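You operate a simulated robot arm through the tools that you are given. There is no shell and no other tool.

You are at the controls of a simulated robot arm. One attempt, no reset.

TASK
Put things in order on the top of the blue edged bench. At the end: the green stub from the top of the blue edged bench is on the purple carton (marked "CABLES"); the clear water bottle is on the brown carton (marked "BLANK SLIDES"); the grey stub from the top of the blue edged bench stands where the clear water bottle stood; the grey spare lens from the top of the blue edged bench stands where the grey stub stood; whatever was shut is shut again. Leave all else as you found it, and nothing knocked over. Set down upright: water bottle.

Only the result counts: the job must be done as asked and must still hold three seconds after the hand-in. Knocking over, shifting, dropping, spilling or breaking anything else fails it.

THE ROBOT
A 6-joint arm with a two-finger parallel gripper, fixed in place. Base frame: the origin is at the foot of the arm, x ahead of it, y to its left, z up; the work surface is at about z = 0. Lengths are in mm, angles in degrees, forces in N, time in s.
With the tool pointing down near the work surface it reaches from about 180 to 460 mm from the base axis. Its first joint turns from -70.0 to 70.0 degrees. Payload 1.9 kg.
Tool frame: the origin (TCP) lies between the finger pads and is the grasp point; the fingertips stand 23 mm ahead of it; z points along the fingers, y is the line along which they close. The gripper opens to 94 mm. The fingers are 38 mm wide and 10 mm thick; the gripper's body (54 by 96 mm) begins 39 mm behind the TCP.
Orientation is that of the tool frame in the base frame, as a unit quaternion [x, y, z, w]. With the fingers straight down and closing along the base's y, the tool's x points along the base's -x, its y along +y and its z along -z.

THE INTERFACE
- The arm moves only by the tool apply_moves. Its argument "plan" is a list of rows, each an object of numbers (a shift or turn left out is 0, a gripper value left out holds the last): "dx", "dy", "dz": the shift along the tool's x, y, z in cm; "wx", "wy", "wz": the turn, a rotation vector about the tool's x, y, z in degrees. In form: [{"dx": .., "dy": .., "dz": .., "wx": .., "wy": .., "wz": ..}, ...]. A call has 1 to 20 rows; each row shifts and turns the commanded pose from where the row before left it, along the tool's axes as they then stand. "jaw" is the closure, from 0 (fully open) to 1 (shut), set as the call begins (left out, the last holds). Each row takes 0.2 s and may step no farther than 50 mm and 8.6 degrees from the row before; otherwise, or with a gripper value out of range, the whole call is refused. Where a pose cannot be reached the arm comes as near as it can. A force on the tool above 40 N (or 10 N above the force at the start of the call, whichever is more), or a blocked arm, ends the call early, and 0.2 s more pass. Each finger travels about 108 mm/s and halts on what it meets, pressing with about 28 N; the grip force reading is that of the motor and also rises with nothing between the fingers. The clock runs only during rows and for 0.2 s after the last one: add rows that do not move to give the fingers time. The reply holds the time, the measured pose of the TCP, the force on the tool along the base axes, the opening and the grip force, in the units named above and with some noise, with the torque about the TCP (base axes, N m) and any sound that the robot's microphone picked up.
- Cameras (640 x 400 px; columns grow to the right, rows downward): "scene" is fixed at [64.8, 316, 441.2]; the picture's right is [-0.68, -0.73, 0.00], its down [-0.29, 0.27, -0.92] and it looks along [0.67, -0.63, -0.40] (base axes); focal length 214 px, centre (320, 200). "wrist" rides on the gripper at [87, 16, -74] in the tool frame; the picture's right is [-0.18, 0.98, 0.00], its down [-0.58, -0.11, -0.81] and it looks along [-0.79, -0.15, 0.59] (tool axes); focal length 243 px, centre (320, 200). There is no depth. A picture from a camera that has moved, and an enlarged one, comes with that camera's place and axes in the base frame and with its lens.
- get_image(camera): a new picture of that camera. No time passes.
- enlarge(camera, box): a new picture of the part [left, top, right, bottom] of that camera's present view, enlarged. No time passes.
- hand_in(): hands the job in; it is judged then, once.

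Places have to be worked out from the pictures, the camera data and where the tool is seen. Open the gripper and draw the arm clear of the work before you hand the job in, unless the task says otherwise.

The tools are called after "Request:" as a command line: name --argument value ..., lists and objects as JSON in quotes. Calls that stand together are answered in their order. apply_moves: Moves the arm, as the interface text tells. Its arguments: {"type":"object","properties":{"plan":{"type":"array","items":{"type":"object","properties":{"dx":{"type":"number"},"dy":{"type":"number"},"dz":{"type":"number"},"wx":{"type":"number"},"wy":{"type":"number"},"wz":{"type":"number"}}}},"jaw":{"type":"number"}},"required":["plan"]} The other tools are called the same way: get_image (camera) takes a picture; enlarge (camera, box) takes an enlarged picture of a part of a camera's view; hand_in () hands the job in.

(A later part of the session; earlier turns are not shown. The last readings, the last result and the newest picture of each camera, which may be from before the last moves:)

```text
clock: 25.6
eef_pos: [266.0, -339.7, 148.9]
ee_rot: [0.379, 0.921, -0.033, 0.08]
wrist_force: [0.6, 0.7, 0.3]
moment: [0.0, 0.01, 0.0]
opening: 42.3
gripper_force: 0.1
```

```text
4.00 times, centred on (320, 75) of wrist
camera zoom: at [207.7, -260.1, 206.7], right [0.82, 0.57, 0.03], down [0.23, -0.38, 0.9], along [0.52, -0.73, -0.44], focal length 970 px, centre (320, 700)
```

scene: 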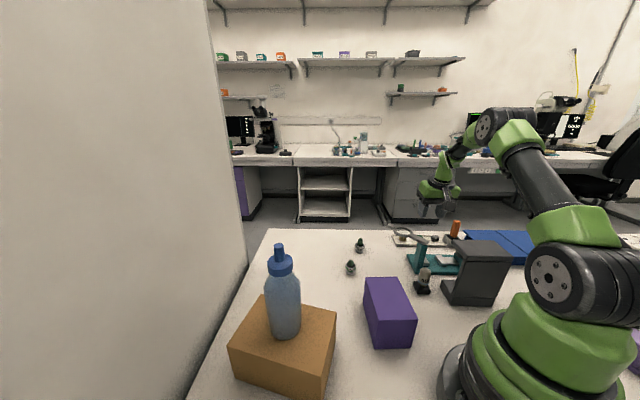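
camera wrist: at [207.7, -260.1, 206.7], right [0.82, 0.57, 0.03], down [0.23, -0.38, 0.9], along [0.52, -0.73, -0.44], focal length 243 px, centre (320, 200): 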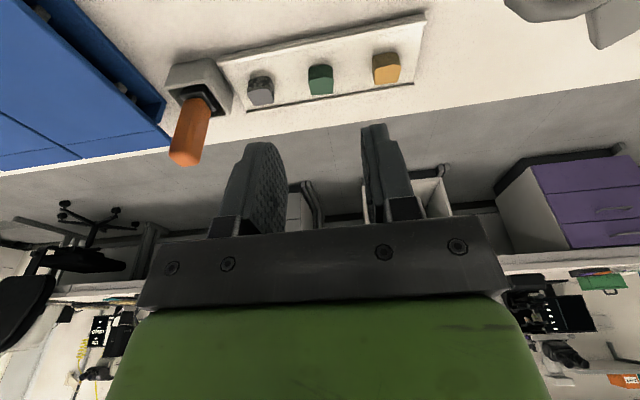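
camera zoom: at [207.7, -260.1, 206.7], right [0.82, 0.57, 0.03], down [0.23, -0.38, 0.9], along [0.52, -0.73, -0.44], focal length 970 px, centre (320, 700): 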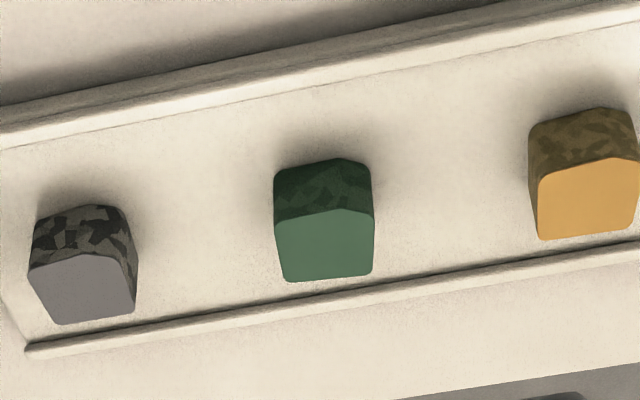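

Green stub confirmed at about (298,-377), top z≈19. I move to a hover with TCP near (296,-375,80).

Request:
apply_moves --plan '[{"dx": -1.12, "dy": -0.135, "dz": 2.53}, {"dx": -1.12, "dy": -0.135, "dz": 2.53}, {"dx": -1.12, "dy": -0.135, "dz": 2.53}, {}]'

Request:
get_image --camera "wrist"

Request:
enlarge --camera "scene" --box '[370, 160, 530, 280]'

```text
clock: 26.6
eef_pos: [293.9, -375.9, 80.8]
ee_rot: [0.379, 0.921, -0.033, 0.081]
wrist_force: [0.1, 0.0, 0.4]
moment: [-0.02, 0.02, 0.01]
opening: 42.1
gripper_force: 0.1
```

```text
taken
camera wrist: at [236.0, -296.2, 138.5], right [0.82, 0.57, 0.03], down [0.23, -0.38, 0.89], along [0.52, -0.73, -0.45], focal length 243 px, centre (320, 200)
```

wrist: 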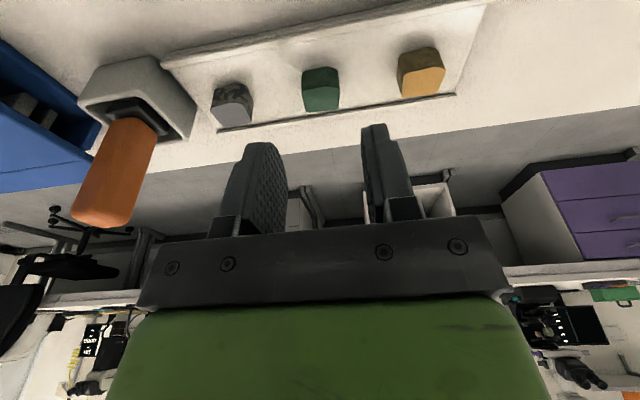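

```text
3.33 times, centred on (450, 220) of scene
camera zoom: at [64.8, 316.0, 441.2], right [-0.68, -0.73, 0.0], down [-0.29, 0.27, -0.92], along [0.67, -0.63, -0.4], focal length 715 px, centre (-113, 133)
```

zoom: 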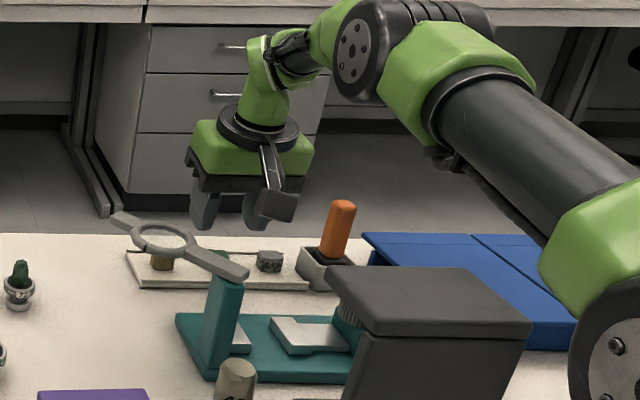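

Green stub is centred at u≈320. I zoom once to check the in/out alignment before descending.

Request:
enlarge --camera "wrist" --box '[240, 50, 400, 150]'

```text
4.00 times, centred on (320, 100) of wrist
camera zoom: at [236.0, -296.2, 138.5], right [0.82, 0.57, 0.03], down [0.23, -0.38, 0.89], along [0.52, -0.73, -0.45], focal length 970 px, centre (320, 600)
```

zoom: 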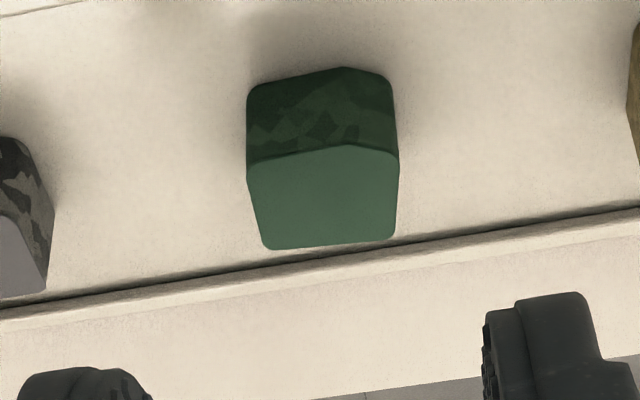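

Stub centre is at about (298.5,-378). I shift 1.2 mm along tool y and descend vertically to TCP z≈31.

Request:
apply_moves --plan '[{"dx": 0.3, "dy": 0.12, "dz": 1.75}, {"dx": 0.3, "dz": 1.7}, {"dx": 0.15, "dz": 0.8}, {"dx": 0.1, "dz": 0.57}, {}]'

Request:
get_image --camera "wrist"

Request:
enlarge --camera "scene" --box '[370, 190, 490, 280]'

```text
clock: 27.7
eef_pos: [297.7, -374.9, 34.0]
ee_rot: [0.38, 0.921, -0.032, 0.081]
wrist_force: [-1.7, 2.3, 4.0]
moment: [0.05, 0.16, -0.1]
opening: 42.5
gripper_force: 0.1
stopped in row 5: the force on the tool passed its limit at 44 N (the readings are from after the stop); the commanded pose is now the measured one
```

```text
taken
camera wrist: at [238.9, -295.2, 91.8], right [0.82, 0.57, 0.03], down [0.23, -0.38, 0.89], along [0.52, -0.73, -0.45], focal length 243 px, centre (320, 200)
```

wrist: 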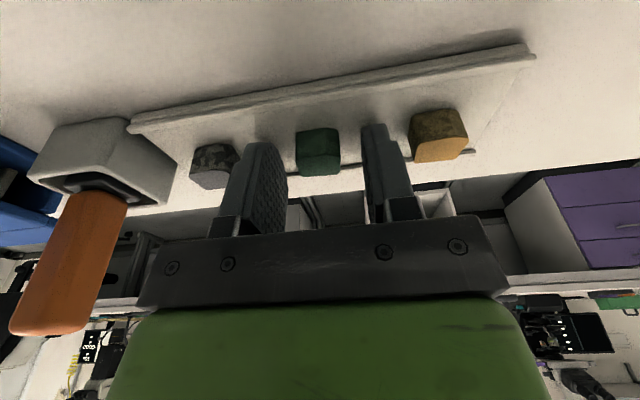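

```text
4.44 times, centred on (430, 235) of scene
camera zoom: at [64.8, 316.0, 441.2], right [-0.68, -0.73, 0.0], down [-0.29, 0.27, -0.92], along [0.67, -0.63, -0.4], focal length 953 px, centre (-169, 44)
```

zoom: 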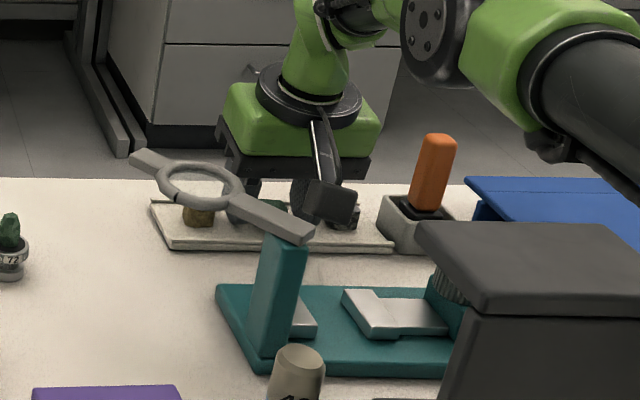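

Fingertips touched the tray floor lightly (44 N peak), TCP z≈34. I lift 1 mm and close on the green stub, which is centred between the fingers.

Request:
apply_moves --plan '[{"dz": -0.12}, {}, {}, {}]'

Request:
apply_moves --plan '[{}, {}, {}]' --jaw 1

Request:
get_image --camera "wrist"

```text
clock: 28.7
eef_pos: [295.4, -376.2, 35.1]
ee_rot: [0.38, 0.921, -0.033, 0.081]
wrist_force: [-0.2, 0.3, -0.6]
moment: [-0.02, 0.01, 0.01]
opening: 42.2
gripper_force: 0.0
```

```text
clock: 29.5
eef_pos: [297.2, -375.3, 34.7]
ee_rot: [0.38, 0.921, -0.033, 0.079]
wrist_force: [0.8, -0.1, -0.3]
moment: [-0.01, 0.01, 0.01]
opening: 20.2
gripper_force: 27.6
```

```text
taken
camera wrist: at [238.7, -295.1, 92.9], right [0.82, 0.57, 0.03], down [0.23, -0.38, 0.89], along [0.52, -0.73, -0.45], focal length 243 px, centre (320, 200)
```

wrist: 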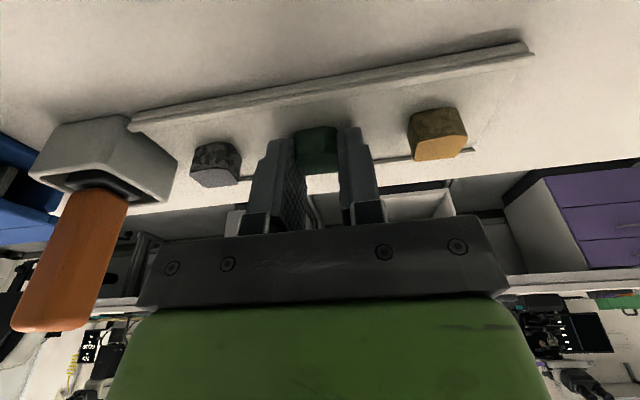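

Gripped at 20 mm opening. I lift vertically 45 mm and check the stub came along.

Request:
apply_moves --plan '[{"dx": -0.09, "dz": -0.49}, {"dx": -0.17, "dz": -0.98}, {"dx": -0.26, "dz": -1.48}, {"dx": -0.26, "dz": -1.48}, {}]'

Request:
get_image --camera "wrist"

```text
clock: 30.7
eef_pos: [296.1, -374.9, 80.5]
ee_rot: [0.379, 0.921, -0.033, 0.08]
wrist_force: [0.1, -0.3, -0.2]
moment: [0.02, 0.01, -0.02]
opening: 20.3
gripper_force: 28.1
```

```text
taken
camera wrist: at [239.1, -294.4, 138.1], right [0.82, 0.57, 0.03], down [0.23, -0.38, 0.89], along [0.52, -0.73, -0.45], focal length 243 px, centre (320, 200)
```

wrist: 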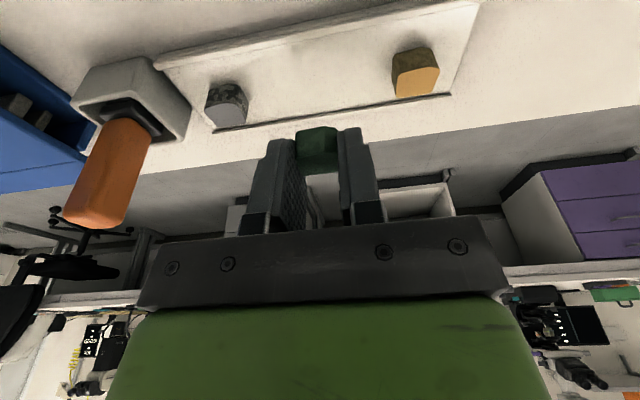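

The green stub is held. I raise, pull inward above the loupe height, and carry it to above the purple carton, also yawing 25° about the vertical.

Request:
apply_moves --plan '[{"dx": -0.69, "dz": -3.94}, {"dx": 2.32, "dz": -3.11}, {"dx": 2.32, "dz": -3.11}, {"dx": 2.32, "dz": -3.11}, {"dx": -0.52, "dz": -2.95}, {"dx": 3.02, "dy": 2.773, "dz": -0.53}, {"dx": 3.02, "dy": 2.773, "dz": -0.53}, {"dx": 3.02, "dy": 2.773, "dz": -0.53}, {"dx": 3.02, "dy": 2.773, "dz": -0.53}, {"dx": 3.02, "dy": 2.773, "dz": -0.53}, {"dx": 3.02, "dy": 2.773, "dz": -0.53}, {"dx": 3.02, "dy": 2.773, "dz": -0.53}, {"wx": 1.436, "wz": 8.2}, {"wx": 1.436, "wz": 8.2}, {"wx": 1.436, "wz": 8.2}, {}]'

Request:
get_image --camera "wrist"

Request:
get_image --camera "scene"

```text
clock: 34.1
eef_pos: [220.1, -26.1, 229.7]
ee_rot: [0.57, 0.817, -0.049, 0.071]
wrist_force: [-0.2, 0.4, -0.9]
moment: [-0.02, -0.01, 0.02]
opening: 19.7
gripper_force: 27.6
```

```text
taken
camera wrist: at [202.5, 71.0, 287.4], right [0.99, 0.17, 0.03], down [0.05, -0.44, 0.89], along [0.16, -0.88, -0.45], focal length 243 px, centre (320, 200)
```

wrist: 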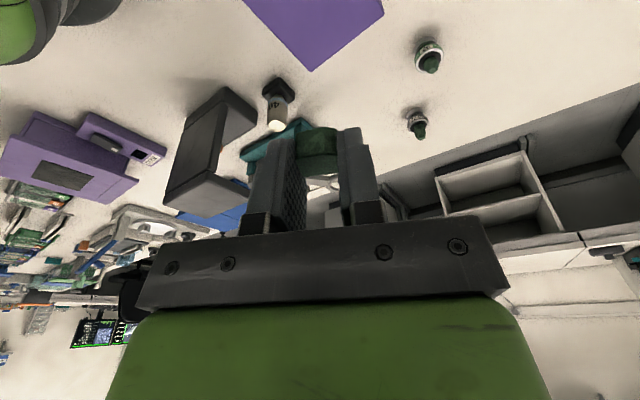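

```text
taken
```

scene: 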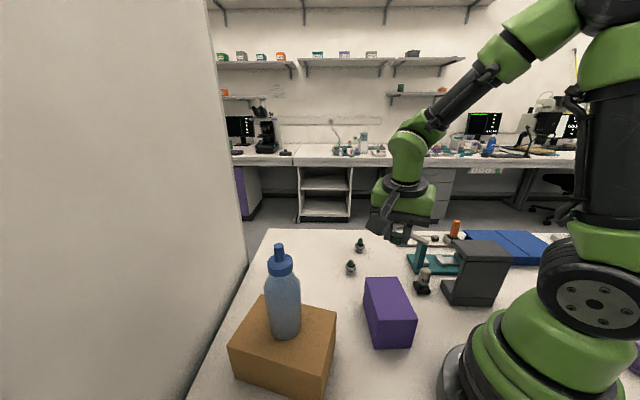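

The stub is over the purple carton (far corners at about (225,-76) and (272,-21)). I descend vertically to TCP z≈118, just above expected contact.

Request:
apply_moves --plan '[{"dx": 0.65, "dz": 3.7}, {"dx": 0.65, "dz": 3.7}, {"dx": 0.4, "dz": 2.3}, {"dx": 0.22, "dz": 1.25}, {}]'

Request:
get_image --camera "wrist"

Request:
enlarge --camera "scene" --box '[340, 220, 460, 350]'

```text
clock: 35.3
eef_pos: [220.6, -26.8, 117.0]
ee_rot: [0.57, 0.817, -0.05, 0.071]
wrist_force: [-0.6, 0.2, 0.1]
moment: [0.01, 0.03, 0.0]
opening: 19.9
gripper_force: 28.4
```

```text
taken
camera wrist: at [202.8, 70.6, 175.3], right [0.98, 0.17, 0.03], down [0.05, -0.45, 0.89], along [0.17, -0.88, -0.45], focal length 243 px, centre (320, 200)
```

wrist: 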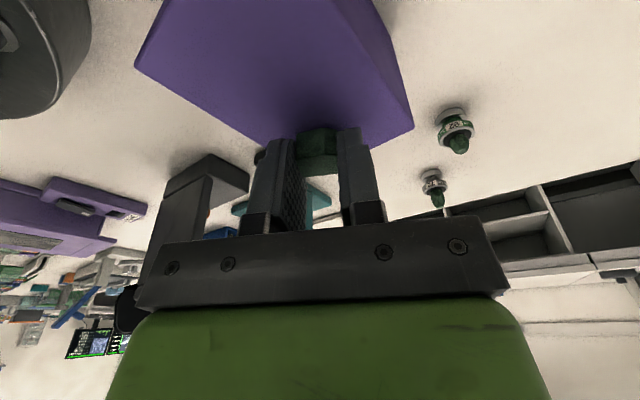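

```text
3.08 times, centred on (400, 285) of scene
camera zoom: at [64.8, 316.0, 441.2], right [-0.68, -0.73, 0.0], down [-0.29, 0.27, -0.92], along [0.67, -0.63, -0.4], focal length 660 px, centre (74, -62)
```

zoom: 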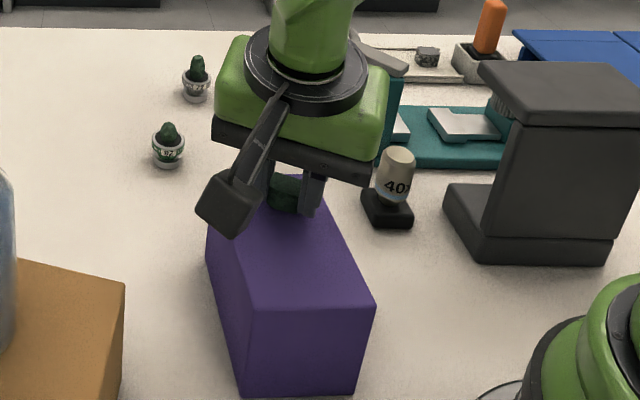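

Stub is just above the carton. I lower in small steps watching for contact.

Request:
apply_moves --plan '[{"dx": 0.04, "dz": 0.2}, {"dx": 0.04, "dz": 0.2}, {"dx": 0.02, "dz": 0.1}, {}]'

```text
clock: 36.3
eef_pos: [220.7, -27.0, 114.2]
ee_rot: [0.569, 0.818, -0.048, 0.071]
wrist_force: [0.5, 0.5, -0.4]
moment: [0.03, -0.01, -0.03]
opening: 20.0
gripper_force: 28.4
```

Request:
apply_moves --plan '[{"dx": 0.03, "dz": 0.15}, {"dx": 0.03, "dz": 0.15}, {}]'

Request:
enlarge --camera "wrist" --box '[240, 90, 400, 200]'

```text
clock: 37.1
eef_pos: [221.3, -25.8, 109.5]
ee_rot: [0.571, 0.816, -0.05, 0.071]
wrist_force: [-2.2, 0.8, 10.9]
moment: [0.03, 0.06, -0.02]
opening: 20.1
gripper_force: 28.0
```

```text
3.64 times, centred on (320, 145) of wrist
camera zoom: at [203.0, 70.4, 168.8], right [0.99, 0.17, 0.03], down [0.05, -0.44, 0.89], along [0.17, -0.88, -0.45], focal length 882 px, centre (320, 400)
```

zoom: 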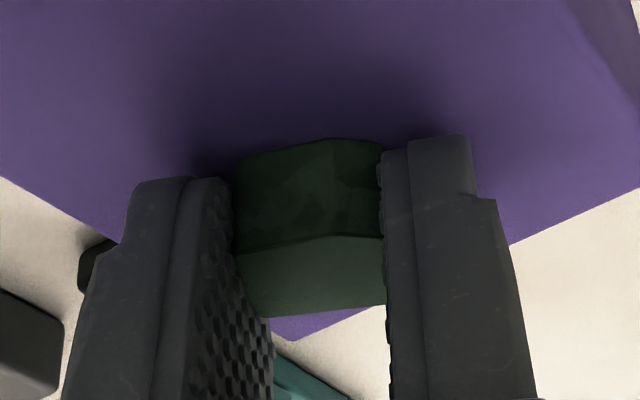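

Contact at ~11 N; the stub sits on the carton. I ease up 0.4 mm and open.

Request:
apply_moves --plan '[{"dx": -0.007, "dz": -0.04}, {}]'

Request:
apply_moves --plan '[{}, {}, {}]' --jaw 0.5

Request:
get_image --camera "wrist"

```text
clock: 37.7
eef_pos: [222.3, -26.4, 111.0]
ee_rot: [0.571, 0.817, -0.049, 0.07]
wrist_force: [1.6, 2.0, 3.4]
moment: [0.01, -0.03, -0.05]
opening: 19.9
gripper_force: 28.7
```

```text
clock: 38.5
eef_pos: [222.0, -27.1, 110.3]
ee_rot: [0.57, 0.817, -0.049, 0.071]
wrist_force: [0.3, -0.6, 0.3]
moment: [0.0, 0.01, 0.0]
opening: 47.2
gripper_force: 0.1
```

```text
taken
camera wrist: at [202.9, 70.0, 169.0], right [0.99, 0.17, 0.03], down [0.05, -0.44, 0.89], along [0.17, -0.88, -0.45], focal length 243 px, centre (320, 200)
```

wrist: 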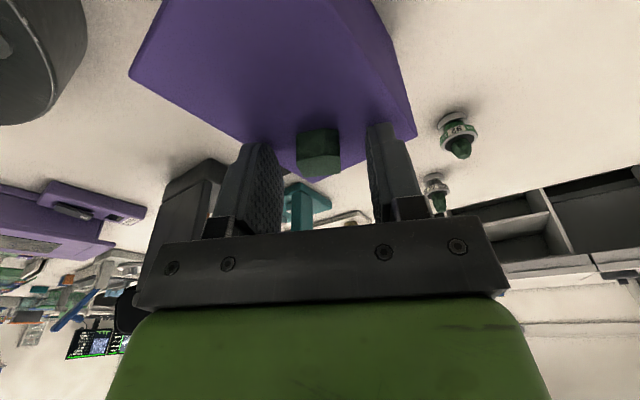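

The green stub rests on the purple carton. I retreat straight up and return to the tray, hovering near the grey stub with a 13° tilt and a 54 mm opening offset away from the pot with the orange stick.

Request:
apply_moves --plan '[{"dx": -0.69, "dz": -3.94}, {"dx": -0.69, "dz": -3.94}, {"dx": -0.69, "dz": -3.94}, {"wx": -1.436, "wz": -8.2}, {"wx": -1.436, "wz": -8.2}, {"wx": -1.436, "wz": -8.2}, {"dx": -3.02, "dy": -2.773, "dz": 0.53}, {"dx": -3.02, "dy": -2.773, "dz": 0.53}, {"dx": -3.02, "dy": -2.773, "dz": 0.53}, {"dx": -3.02, "dy": -2.773, "dz": 0.53}, {"dx": -3.02, "dy": -2.773, "dz": 0.53}, {"dx": -3.02, "dy": -2.773, "dz": 0.53}, {"dx": -3.02, "dy": -2.773, "dz": 0.53}, {"dx": -2.25, "dy": -1.44, "dz": 3.44}, {"dx": -2.25, "dy": -1.44, "dz": 3.44}, {"dx": -2.25, "dy": -1.44, "dz": 3.44}, {"wy": -3}, {}]' --jaw 0.425

Request:
get_image --camera "wrist"

Request:
get_image --camera "scene"

```text
clock: 42.3
eef_pos: [265.4, -404.5, 139.0]
ee_rot: [0.379, 0.919, -0.043, 0.104]
wrist_force: [-0.6, 0.7, 0.3]
moment: [0.02, -0.01, -0.01]
opening: 53.9
gripper_force: 0.0
```

```text
taken
camera wrist: at [204.6, -322.4, 192.4], right [0.82, 0.57, 0.04], down [0.2, -0.35, 0.92], along [0.54, -0.74, -0.4], focal length 243 px, centre (320, 200)
```

wrist: 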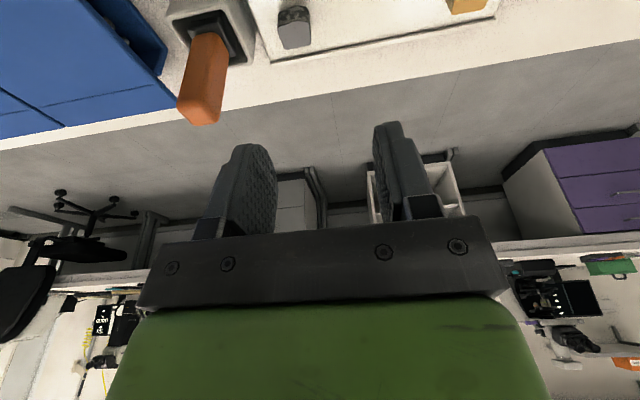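

```text
taken
```

scene: 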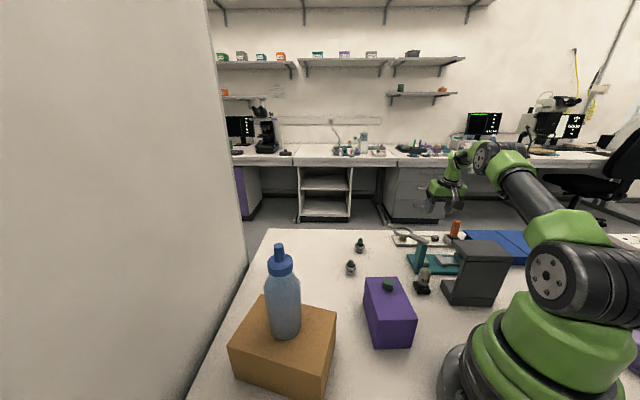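

I zoom to refine the grey stub and pot geometry from this pose.

Request:
enlarge --camera "wrist" --box '[160, 0, 340, 130]'

```text
3.08 times, centred on (250, 65) of wrist
camera zoom: at [204.6, -322.4, 192.4], right [0.82, 0.57, 0.04], down [0.2, -0.35, 0.92], along [0.54, -0.74, -0.4], focal length 746 px, centre (535, 615)
```

zoom: 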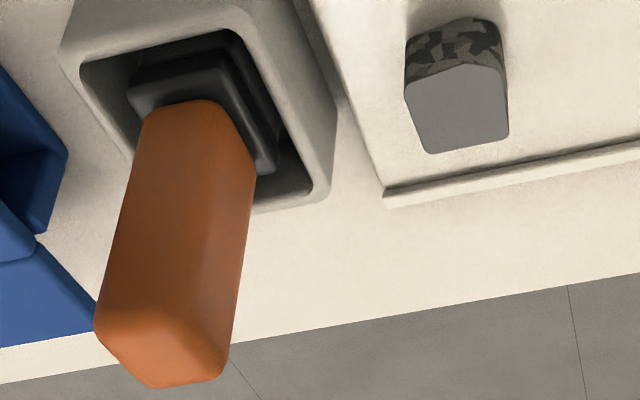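

I zoom further on the pot/tray gap to determine the clearance for the finger.

Request:
enlarge --camera "wrist" --box '[200, 0, 330, 80]'

Request:
enlarge --camera "scene" --box '[420, 215, 475, 255]'

```text
4.92 times, centred on (265, 40) of wrist
camera zoom: at [204.6, -322.4, 192.4], right [0.82, 0.57, 0.04], down [0.2, -0.35, 0.92], along [0.54, -0.74, -0.4], focal length 1194 px, centre (591, 988)
```

zoom: 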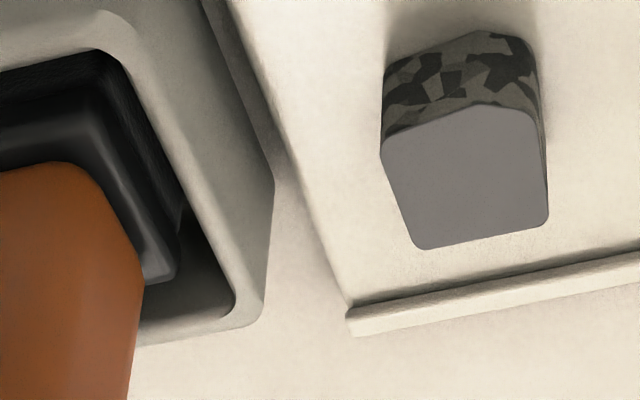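

```text
10.00 times, centred on (448, 235) of scene
camera zoom: at [64.8, 316.0, 441.2], right [-0.68, -0.73, 0.0], down [-0.29, 0.27, -0.92], along [0.67, -0.63, -0.4], focal length 2145 px, centre (-955, -150)
```

zoom: 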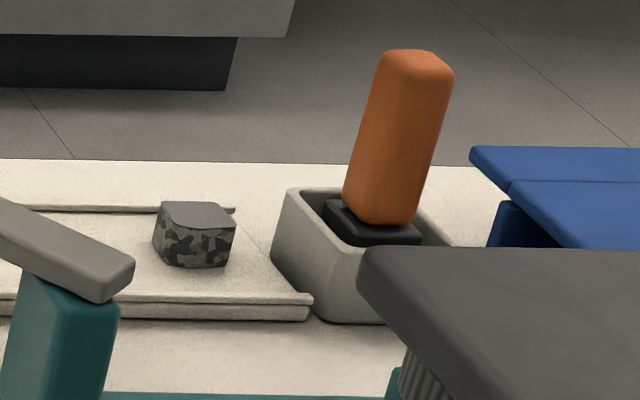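

Clearances: pot wall is ~33 mm from the grey stub along the tray, so my finger fits well. I descend vertically to z≈64 first and check.

Request:
apply_moves --plan '[{"dx": 0.56, "dz": 2.44}, {"dx": 0.56, "dz": 2.44}, {"dx": 0.56, "dz": 2.44}, {}]'

Request:
get_image --camera "wrist"

Request:
enlarge --camera "scene" --box '[390, 180, 510, 270]'

```text
clock: 43.3
eef_pos: [265.2, -405.0, 65.1]
ee_rot: [0.379, 0.918, -0.044, 0.105]
wrist_force: [0.4, -0.1, -0.3]
moment: [0.0, 0.01, -0.03]
opening: 54.3
gripper_force: 0.0
```

```text
taken
camera wrist: at [205.0, -322.6, 118.0], right [0.82, 0.57, 0.04], down [0.2, -0.35, 0.92], along [0.54, -0.74, -0.4], focal length 243 px, centre (320, 200)
```

wrist: 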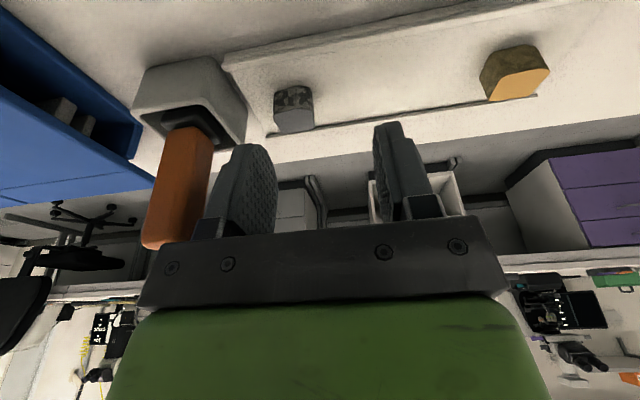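

```text
4.44 times, centred on (450, 225) of scene
camera zoom: at [64.8, 316.0, 441.2], right [-0.68, -0.73, 0.0], down [-0.29, 0.27, -0.92], along [0.67, -0.63, -0.4], focal length 953 px, centre (-258, 89)
```

zoom: 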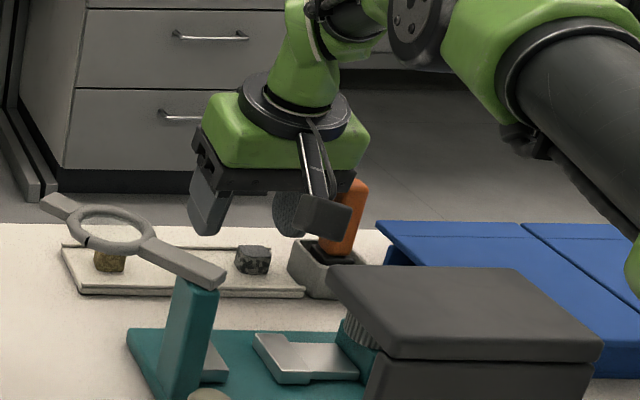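

I check the clearance between the gripper and the orange stick in detail.

Request:
enlarge --camera "wrist" --box '[110, 60, 330, 300]'

Request:
enlarge --camera "scene" --box '[425, 195, 485, 245]'

```text
1.67 times, centred on (220, 180) of wrist
camera zoom: at [205.0, -322.6, 118.0], right [0.82, 0.57, 0.04], down [0.2, -0.35, 0.92], along [0.54, -0.74, -0.4], focal length 404 px, centre (487, 233)
```

zoom: 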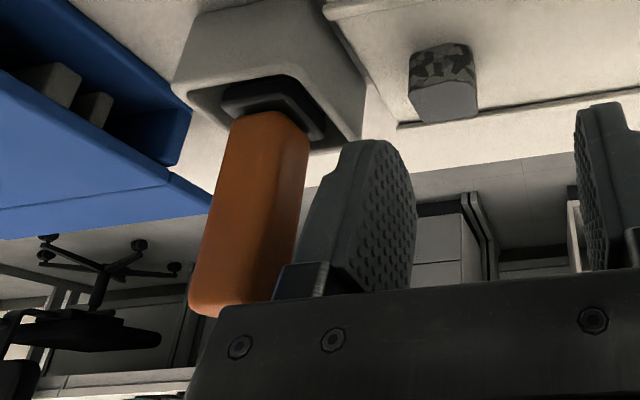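

```text
8.00 times, centred on (455, 220) of scene
camera zoom: at [64.8, 316.0, 441.2], right [-0.68, -0.73, 0.0], down [-0.29, 0.27, -0.92], along [0.67, -0.63, -0.4], focal length 1716 px, centre (-760, 40)
```

zoom: 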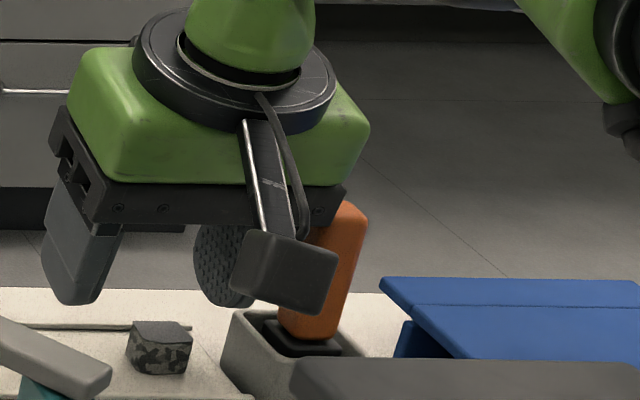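

The palm edge clears the orange stick by about 8 mm. I descend the remaining 29 mm to TCP z≈36.

Request:
apply_moves --plan '[{"dx": 0.3, "dz": 1.3}, {"dx": 0.2, "dz": 0.88}, {"dx": 0.11, "dz": 0.49}, {"dx": 0.03, "dz": 0.1}, {}]'

Request:
get_image --camera "wrist"

```text
clock: 44.5
eef_pos: [265.6, -404.1, 37.0]
ee_rot: [0.379, 0.918, -0.043, 0.104]
wrist_force: [-0.4, -0.6, -0.1]
moment: [0.02, -0.01, 0.0]
opening: 53.9
gripper_force: 0.1
```

```text
taken
camera wrist: at [205.2, -323.0, 90.1], right [0.82, 0.57, 0.04], down [0.2, -0.35, 0.92], along [0.54, -0.74, -0.4], focal length 243 px, centre (320, 200)
```

wrist: 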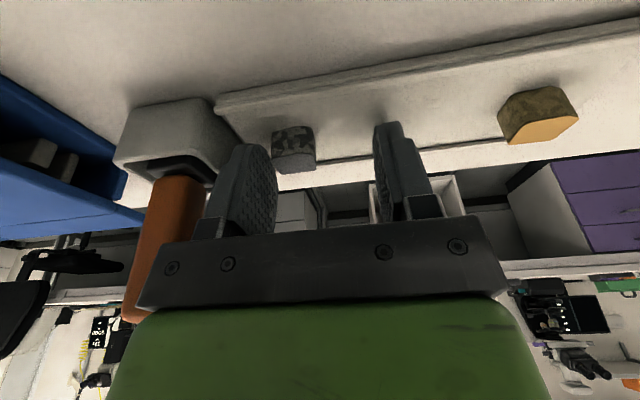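

No contact, stub lies between the fingers. I close; the pot-side finger will slide it slightly and grip it.

Request:
apply_moves --plan '[{}, {}]' --jaw 0.65

Request:
get_image --camera "wrist"

```text
clock: 45.1
eef_pos: [264.7, -406.0, 36.9]
ee_rot: [0.379, 0.918, -0.043, 0.103]
wrist_force: [0.2, -0.6, -0.5]
moment: [-0.03, -0.01, -0.02]
opening: 32.6
gripper_force: 0.0
```

```text
taken
camera wrist: at [205.2, -323.0, 90.2], right [0.82, 0.57, 0.04], down [0.2, -0.35, 0.92], along [0.54, -0.74, -0.4], focal length 243 px, centre (320, 200)
```

wrist: 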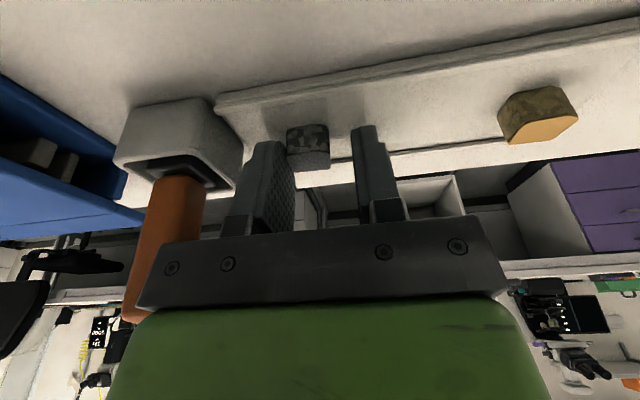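

The stub slides along with the finger as expected. I close fully to grip it.

Request:
apply_moves --plan '[{}, {}, {}]' --jaw 1

Request:
get_image --camera "wrist"

```text
clock: 45.9
eef_pos: [265.5, -404.4, 37.6]
ee_rot: [0.379, 0.919, -0.043, 0.104]
wrist_force: [0.2, 0.1, -0.4]
moment: [-0.01, 0.02, -0.02]
opening: 20.1
gripper_force: 27.9
```

```text
taken
camera wrist: at [205.2, -323.0, 90.2], right [0.82, 0.57, 0.04], down [0.2, -0.35, 0.92], along [0.54, -0.74, -0.4], focal length 243 px, centre (320, 200)
```

wrist: 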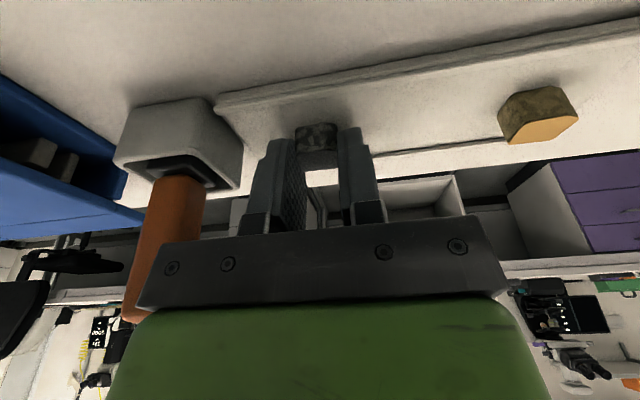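

Gripped at 20 mm. I lift straight up first, then check.

Request:
apply_moves --plan '[{"dx": -0.11, "dz": -0.49}, {"dx": -0.34, "dz": -1.46}, {"dx": -0.56, "dz": -2.44}, {"dx": -0.56, "dz": -2.44}, {"dx": -0.56, "dz": -2.44}, {}]'

Request:
get_image --camera "wrist"

```text
clock: 47.3
eef_pos: [268.0, -403.1, 132.1]
ee_rot: [0.378, 0.919, -0.043, 0.104]
wrist_force: [0.3, 0.3, -0.2]
moment: [-0.04, -0.01, 0.04]
opening: 20.1
gripper_force: 28.1
```

```text
taken
camera wrist: at [206.6, -321.4, 184.9], right [0.82, 0.57, 0.04], down [0.2, -0.35, 0.92], along [0.54, -0.74, -0.4], focal length 243 px, centre (320, 200)
```

wrist: 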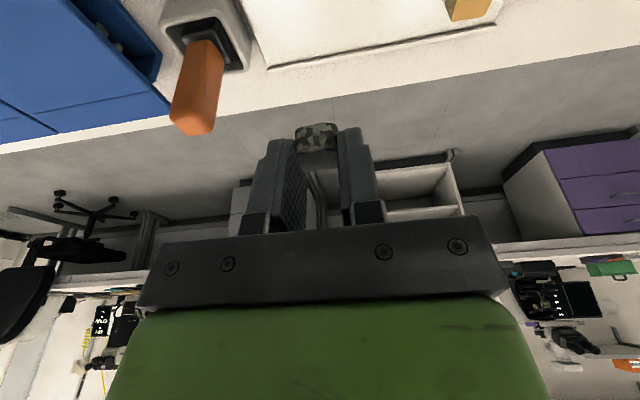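

The grey stub is lifted, the tray and pot look unmoved. I carry it inward and up, then across toward the bottle's former spot.

Request:
apply_moves --plan '[{"dx": 2.22, "dy": 0.6, "dz": -3.52}, {"dx": 2.22, "dy": 0.6, "dz": -3.52}, {"dx": 2.22, "dy": 0.6, "dz": -3.52}, {"dx": 1.81, "dy": 3.59, "dz": -0.416}, {"dx": 1.81, "dy": 3.59, "dz": -0.416}, {"dx": 1.81, "dy": 3.59, "dz": -0.416}, {"dx": 1.81, "dy": 3.59, "dz": -0.416}, {"dx": 1.81, "dy": 3.59, "dz": -0.416}, {"dx": 1.81, "dy": 3.59, "dz": -0.416}, {"dx": 1.81, "dy": 3.59, "dz": -0.416}, {"wx": -1.85, "wz": -8.06}, {"wx": -1.85, "wz": -8.06}, {"wx": -1.85, "wz": -8.06}, {"wx": -1.85, "wz": -8.06}, {"wx": -1.85, "wz": -8.06}, {"wx": -1.85, "wz": -8.06}, {}]'

Request:
get_image --camera "wrist"

Request:
get_image --camera "scene"

```text
clock: 50.9
eef_pos: [302.0, -60.3, 219.6]
ee_rot: [-0.041, 0.993, 0.005, 0.113]
wrist_force: [-0.3, 0.0, 0.0]
moment: [-0.03, -0.02, 0.05]
opening: 20.0
gripper_force: 28.1
```

```text
taken
camera wrist: at [199.1, -53.3, 273.5], right [0.1, 0.99, 0.04], down [0.39, -0.08, 0.92], along [0.91, -0.07, -0.4], focal length 243 px, centre (320, 200)
```

wrist: 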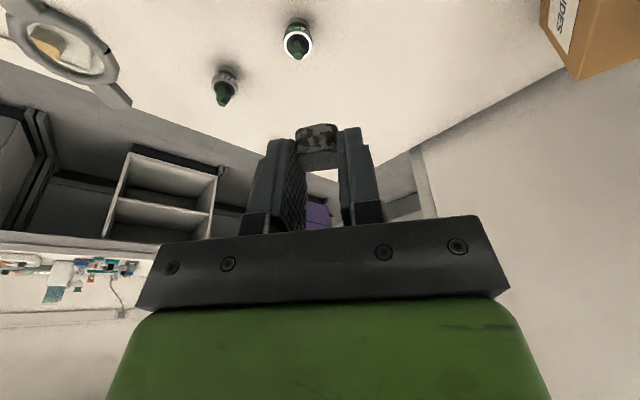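

```text
taken
```

scene: 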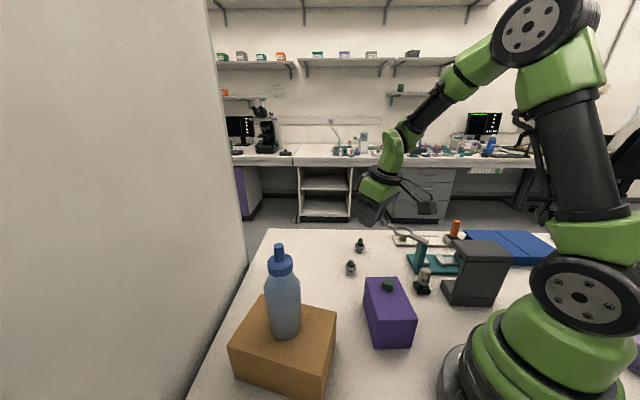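

The stub is held and the tool is now radially leaned. I move to above the bottle's old spot, TCP (410,33,120).

Request:
apply_moves --plan '[{"dx": -2.255, "dy": 2.09, "dz": 3.09}, {"dx": -2.255, "dy": 2.09, "dz": 3.09}, {"dx": -2.255, "dy": 2.09, "dz": 3.09}, {"dx": -2.255, "dy": 2.09, "dz": 3.09}, {}, {}]'

Request:
get_image --camera "wrist"

```text
clock: 52.3
eef_pos: [410.1, 33.3, 119.3]
ee_rot: [-0.042, 0.993, 0.005, 0.114]
wrist_force: [-0.7, -0.4, -0.8]
moment: [-0.05, 0.01, 0.0]
opening: 19.9
gripper_force: 28.1
```

```text
taken
camera wrist: at [308.3, 40.5, 172.5], right [0.1, 0.99, 0.04], down [0.39, -0.08, 0.92], along [0.91, -0.07, -0.4], focal length 243 px, centre (320, 200)
```

wrist: 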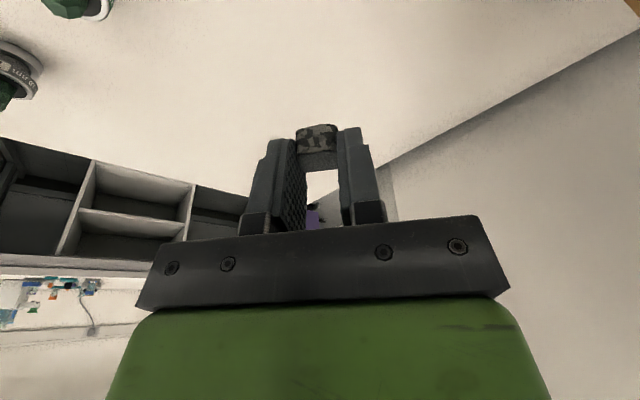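

On target. I descend vertically to about 6 mm above expected contact.

Request:
apply_moves --plan '[{"dx": 0.6, "dz": 2.6}, {"dx": 0.6, "dz": 2.6}, {"dx": 0.4, "dz": 1.75}, {"dx": 0.18, "dz": 0.78}, {}]'

Request:
enlarge --camera "scene" --box '[260, 200, 370, 300]'

```text
clock: 53.5
eef_pos: [409.7, 32.6, 40.3]
ee_rot: [-0.042, 0.993, 0.005, 0.113]
wrist_force: [0.5, -0.2, -1.5]
moment: [0.02, 0.02, 0.03]
opening: 20.0
gripper_force: 28.4
```

```text
4.00 times, centred on (315, 250) of scene
camera zoom: at [64.8, 316.0, 441.2], right [-0.68, -0.73, 0.0], down [-0.29, 0.27, -0.92], along [0.67, -0.63, -0.4], focal length 858 px, centre (340, 0)
```

zoom: 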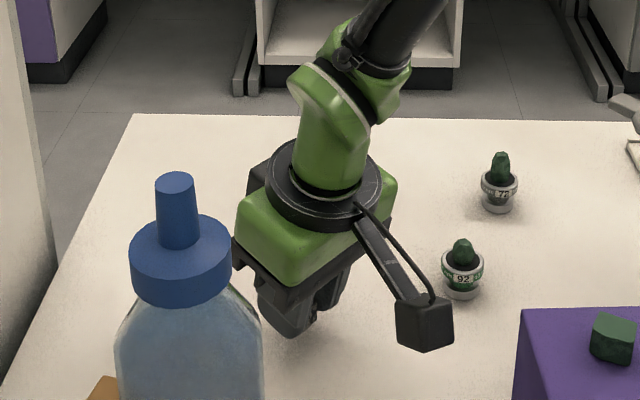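

Continue lowering in small steps until contact.

Request:
apply_moves --plan '[{"dx": 0.06, "dz": 0.25}, {"dx": 0.05, "dz": 0.2}, {}]'

Request:
apply_moves --plan '[{"dx": 0.03, "dz": 0.15}, {}]'

```text
clock: 54.3
eef_pos: [409.4, 31.7, 35.8]
ee_rot: [-0.042, 0.993, 0.006, 0.113]
wrist_force: [0.1, -0.8, -0.2]
moment: [0.01, -0.01, -0.01]
opening: 20.3
gripper_force: 28.1
```

```text
clock: 54.9
eef_pos: [409.7, 33.1, 34.8]
ee_rot: [-0.042, 0.993, 0.004, 0.113]
wrist_force: [-0.1, 1.1, 0.2]
moment: [0.02, -0.01, -0.01]
opening: 20.1
gripper_force: 28.3
```

Request:
apply_moves --plan '[{"dx": 0.03, "dz": 0.13}, {}]'

Request:
apply_moves --plan '[{"dx": 0.02, "dz": 0.1}, {}]'

Request:
enlarge --camera "wrist" --box '[240, 70, 400, 190]'

```text
clock: 55.5
eef_pos: [409.2, 32.5, 32.8]
ee_rot: [-0.041, 0.993, 0.004, 0.113]
wrist_force: [0.5, 0.1, 0.5]
moment: [-0.02, 0.0, 0.0]
opening: 19.9
gripper_force: 28.0
```

```text
clock: 56.1
eef_pos: [409.2, 32.6, 30.8]
ee_rot: [-0.042, 0.993, 0.005, 0.113]
wrist_force: [1.1, -0.2, 0.0]
moment: [0.01, 0.01, 0.0]
opening: 20.1
gripper_force: 28.3
```

```text
3.33 times, centred on (320, 130) of wrist
camera zoom: at [307.2, 39.7, 85.1], right [0.1, 0.99, 0.04], down [0.39, -0.08, 0.92], along [0.91, -0.07, -0.4], focal length 809 px, centre (320, 433)
```

zoom: 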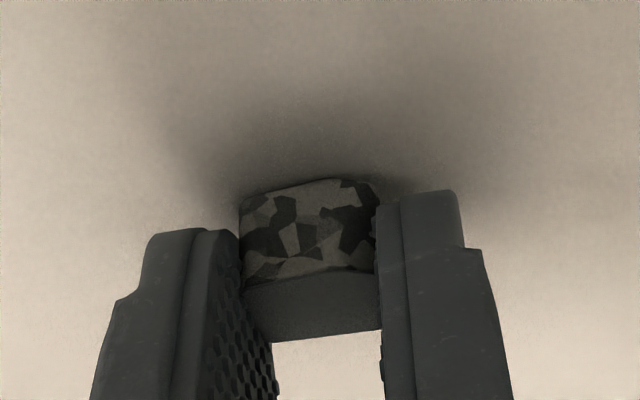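

Still no contact force at TCP z≈31; continue in 1 mm steps.

Request:
apply_moves --plan '[{"dx": 0.02, "dz": 0.1}, {}]'

Request:
apply_moves --plan '[{"dx": 0.02, "dz": 0.08}, {}]'

```text
clock: 56.7
eef_pos: [409.3, 32.5, 32.1]
ee_rot: [-0.042, 0.993, 0.004, 0.113]
wrist_force: [-0.3, -0.1, 0.2]
moment: [-0.02, -0.01, -0.04]
opening: 20.1
gripper_force: 28.3
```

```text
clock: 57.3
eef_pos: [409.5, 32.6, 31.9]
ee_rot: [-0.042, 0.993, 0.005, 0.113]
wrist_force: [0.2, 0.8, 0.3]
moment: [0.01, -0.04, -0.01]
opening: 19.9
gripper_force: 28.3
```

Request:
apply_moves --plan '[{"dx": 0.02, "dz": 0.08}, {}]'

Request:
apply_moves --plan '[{"dx": 0.02, "dz": 0.08}, {}]'

```text
clock: 57.9
eef_pos: [409.0, 32.5, 29.3]
ee_rot: [-0.042, 0.993, 0.004, 0.113]
wrist_force: [0.1, 0.4, 1.2]
moment: [0.04, -0.02, 0.0]
opening: 19.8
gripper_force: 28.3
```

```text
clock: 58.5
eef_pos: [409.9, 32.6, 28.8]
ee_rot: [-0.041, 0.993, 0.005, 0.113]
wrist_force: [-3.8, 0.8, 16.1]
moment: [0.0, 0.09, -0.03]
opening: 20.0
gripper_force: 28.3
```

Contact (16 N) at TCP z≈28.8. I ease up 0.4 mm and release.

Request:
apply_moves --plan '[{"dx": -0.01, "dz": -0.04}, {}]'

Request:
apply_moves --plan '[{}, {}, {}]' --jaw 0.5

Request:
get_image --camera "wrist"

```text
clock: 59.1
eef_pos: [411.2, 32.5, 29.2]
ee_rot: [-0.041, 0.993, 0.005, 0.114]
wrist_force: [4.1, 1.2, 9.9]
moment: [0.02, -0.13, 0.03]
opening: 20.0
gripper_force: 28.2
```

```text
clock: 59.9
eef_pos: [408.6, 32.7, 29.1]
ee_rot: [-0.041, 0.993, 0.004, 0.112]
wrist_force: [-0.2, -0.3, -0.8]
moment: [-0.04, 0.02, -0.02]
opening: 46.8
gripper_force: 0.1
```

```text
taken
camera wrist: at [307.0, 39.6, 81.7], right [0.1, 0.99, 0.04], down [0.39, -0.08, 0.92], along [0.91, -0.07, -0.4], focal length 243 px, centre (320, 200)
```

wrist: 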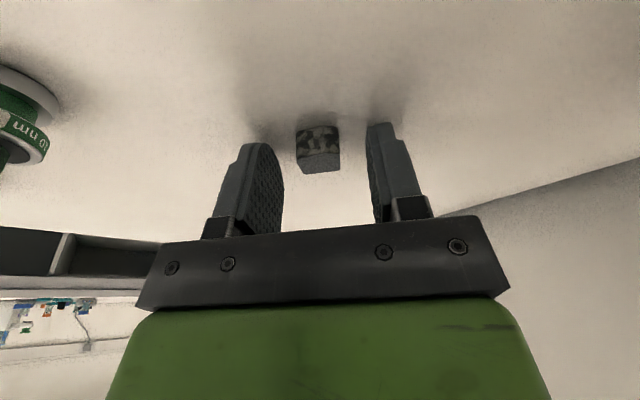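

The grey stub stands free at the bottle's spot. Before retreating, I look at the nearby "pot" object at the left since its label is now readable.

Request:
enlarge --camera "wrist" --box '[0, 50, 100, 190]'

Request:
enlarge --camera "wrist" --box '[240, 70, 400, 190]'

```text
2.86 times, centred on (50, 120) of wrist
camera zoom: at [307.0, 39.6, 81.7], right [0.1, 0.99, 0.04], down [0.39, -0.08, 0.92], along [0.91, -0.07, -0.4], focal length 693 px, centre (1091, 429)
```

zoom: 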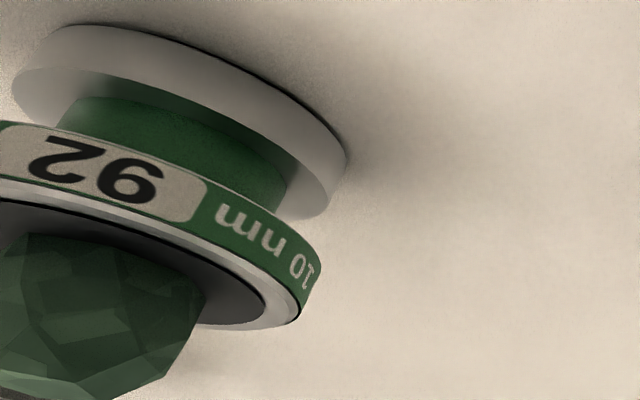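

```text
3.33 times, centred on (320, 130) of wrist
camera zoom: at [307.0, 39.6, 81.7], right [0.1, 0.99, 0.04], down [0.39, -0.08, 0.92], along [0.91, -0.07, -0.4], focal length 809 px, centre (320, 433)
```

zoom: 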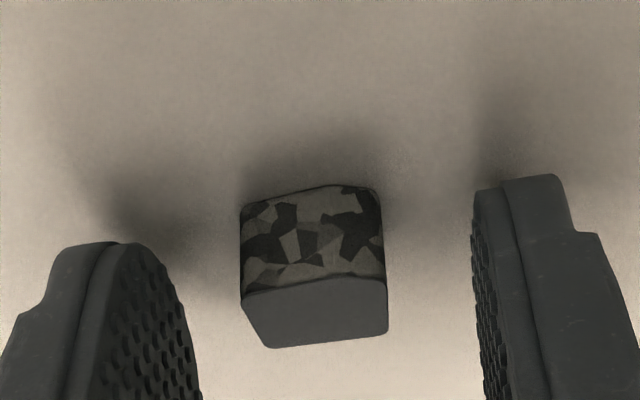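

The "pot" is actually an SEM specimen **stub** with a green band reading "92 – 10 nm"; the other one (72) has a grey band. So the tray pieces are just rock samples, and the real green/grey stubs are those two (both within nominal reach). I must put the rocks back exactly where they were: first re-grip the grey rock here.

Request:
apply_moves --plan '[{}, {}, {}]' --jaw 1

Request:
enlarge --camera "scene" --box '[335, 230, 375, 280]'

Request:
get_image --camera "wrist"

```text
clock: 60.7
eef_pos: [408.4, 33.6, 28.0]
ee_rot: [-0.042, 0.993, 0.005, 0.113]
wrist_force: [0.2, -0.3, 0.1]
moment: [-0.01, 0.04, 0.01]
opening: 19.9
gripper_force: 27.5
```

```text
8.00 times, centred on (355, 255) of scene
camera zoom: at [64.8, 316.0, 441.2], right [-0.68, -0.73, 0.0], down [-0.29, 0.27, -0.92], along [0.67, -0.63, -0.4], focal length 1716 px, centre (40, -240)
```

zoom: 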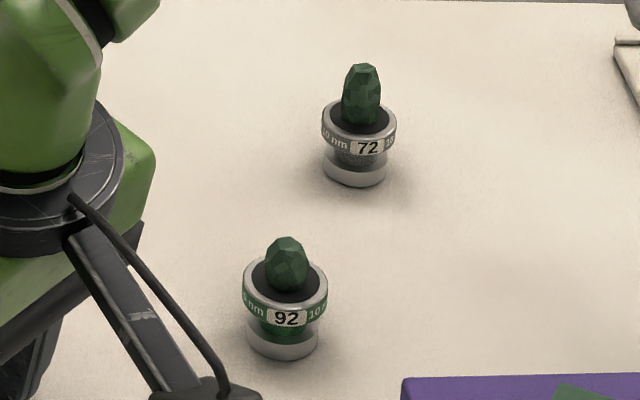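

```text
taken
camera wrist: at [307.0, 39.6, 81.7], right [0.1, 0.99, 0.04], down [0.39, -0.08, 0.92], along [0.91, -0.07, -0.4], focal length 243 px, centre (320, 200)
```

wrist: 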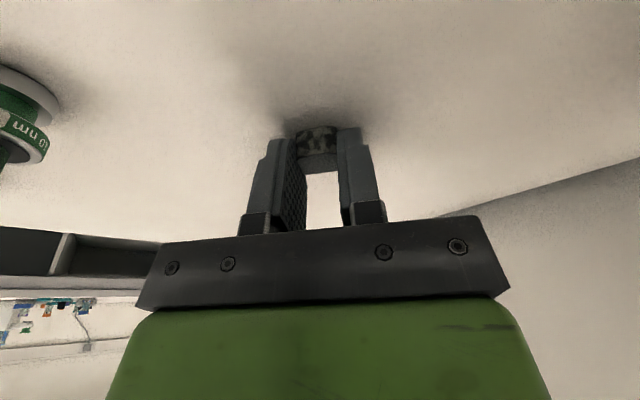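

Confirmed: stub 92 has a green band, stub 72 a grey band. The grey rock is gripped again; I carry it back the same way to the tray.

Request:
apply_moves --plan '[{"dx": -0.12, "dz": -0.5}, {"dx": -0.45, "dz": -2.0}, {"dx": -0.75, "dz": -3.25}, {"dx": -0.76, "dz": -3.05}, {"dx": 2.255, "dy": -2.09, "dz": -3.09}, {"dx": 2.255, "dy": -2.09, "dz": -3.09}, {"dx": 2.255, "dy": -2.09, "dz": -3.09}, {"dx": 2.255, "dy": -2.09, "dz": -3.09}, {"wx": 1.85, "wz": 8.06}, {"wx": 1.85, "wz": 8.06}, {"wx": 1.85, "wz": 8.06}, {"wx": 1.85, "wz": 8.06}, {"wx": 1.85, "wz": 8.06}, {"wx": 1.85, "wz": 8.06}, {}]'

```text
clock: 63.9
eef_pos: [301.8, -60.3, 219.6]
ee_rot: [0.379, 0.919, -0.042, 0.105]
wrist_force: [0.3, 0.8, -0.3]
moment: [0.0, -0.02, -0.01]
opening: 19.8
gripper_force: 28.5
```

Orientation and place match the earlier waypoint. I continue back to above the tray.

Request:
apply_moves --plan '[{"dx": -1.81, "dy": -3.59, "dz": 0.416}, {"dx": -1.81, "dy": -3.59, "dz": 0.416}, {"dx": -1.81, "dy": -3.59, "dz": 0.416}, {"dx": -1.81, "dy": -3.59, "dz": 0.416}, {"dx": -1.81, "dy": -3.59, "dz": 0.416}, {"dx": -1.81, "dy": -3.59, "dz": 0.416}, {"dx": -1.81, "dy": -3.59, "dz": 0.416}, {"dx": -2.22, "dy": -0.6, "dz": 3.52}, {"dx": -2.22, "dy": -0.6, "dz": 3.52}, {"dx": -2.22, "dy": -0.6, "dz": 3.52}, {}, {}]'

Request:
get_image --camera "wrist"

```text
clock: 66.5
eef_pos: [266.4, -404.6, 130.1]
ee_rot: [0.379, 0.919, -0.042, 0.104]
wrist_force: [0.8, -0.3, 0.0]
moment: [-0.01, 0.02, -0.01]
opening: 19.9
gripper_force: 27.8
```

```text
taken
camera wrist: at [205.8, -322.9, 183.6], right [0.82, 0.57, 0.04], down [0.2, -0.35, 0.92], along [0.54, -0.74, -0.4], focal length 243 px, centre (320, 200)
```

wrist: 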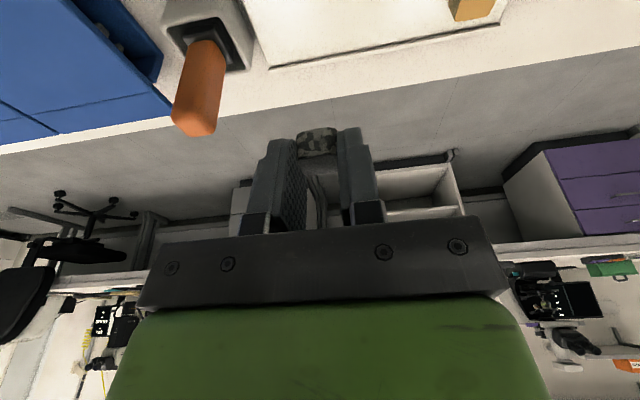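

Same pose as before above the tray. I descend vertically to just above the tray floor.

Request:
apply_moves --plan '[{"dx": 0.56, "dz": 2.44}, {"dx": 0.56, "dz": 2.44}, {"dx": 0.5, "dz": 2.2}, {"dx": 0.29, "dz": 1.27}, {}]'

Request:
get_image --camera "wrist"

```text
clock: 67.7
eef_pos: [267.0, -405.7, 43.9]
ee_rot: [0.379, 0.918, -0.043, 0.105]
wrist_force: [-0.4, 0.1, 0.0]
moment: [0.0, -0.01, 0.0]
opening: 19.9
gripper_force: 27.8
```

```text
taken
camera wrist: at [207.1, -323.0, 97.7], right [0.82, 0.57, 0.04], down [0.2, -0.35, 0.92], along [0.54, -0.74, -0.4], focal length 243 px, centre (320, 200)
```

wrist: 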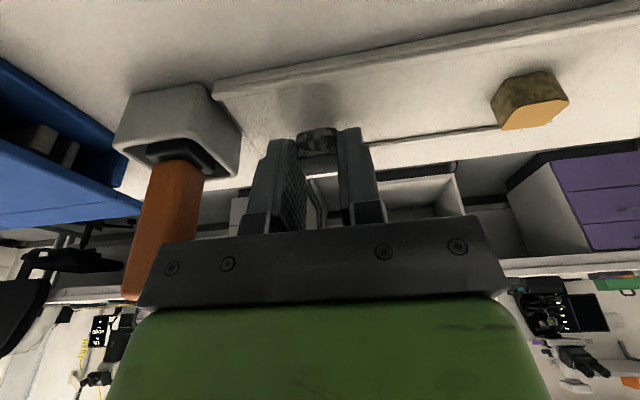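

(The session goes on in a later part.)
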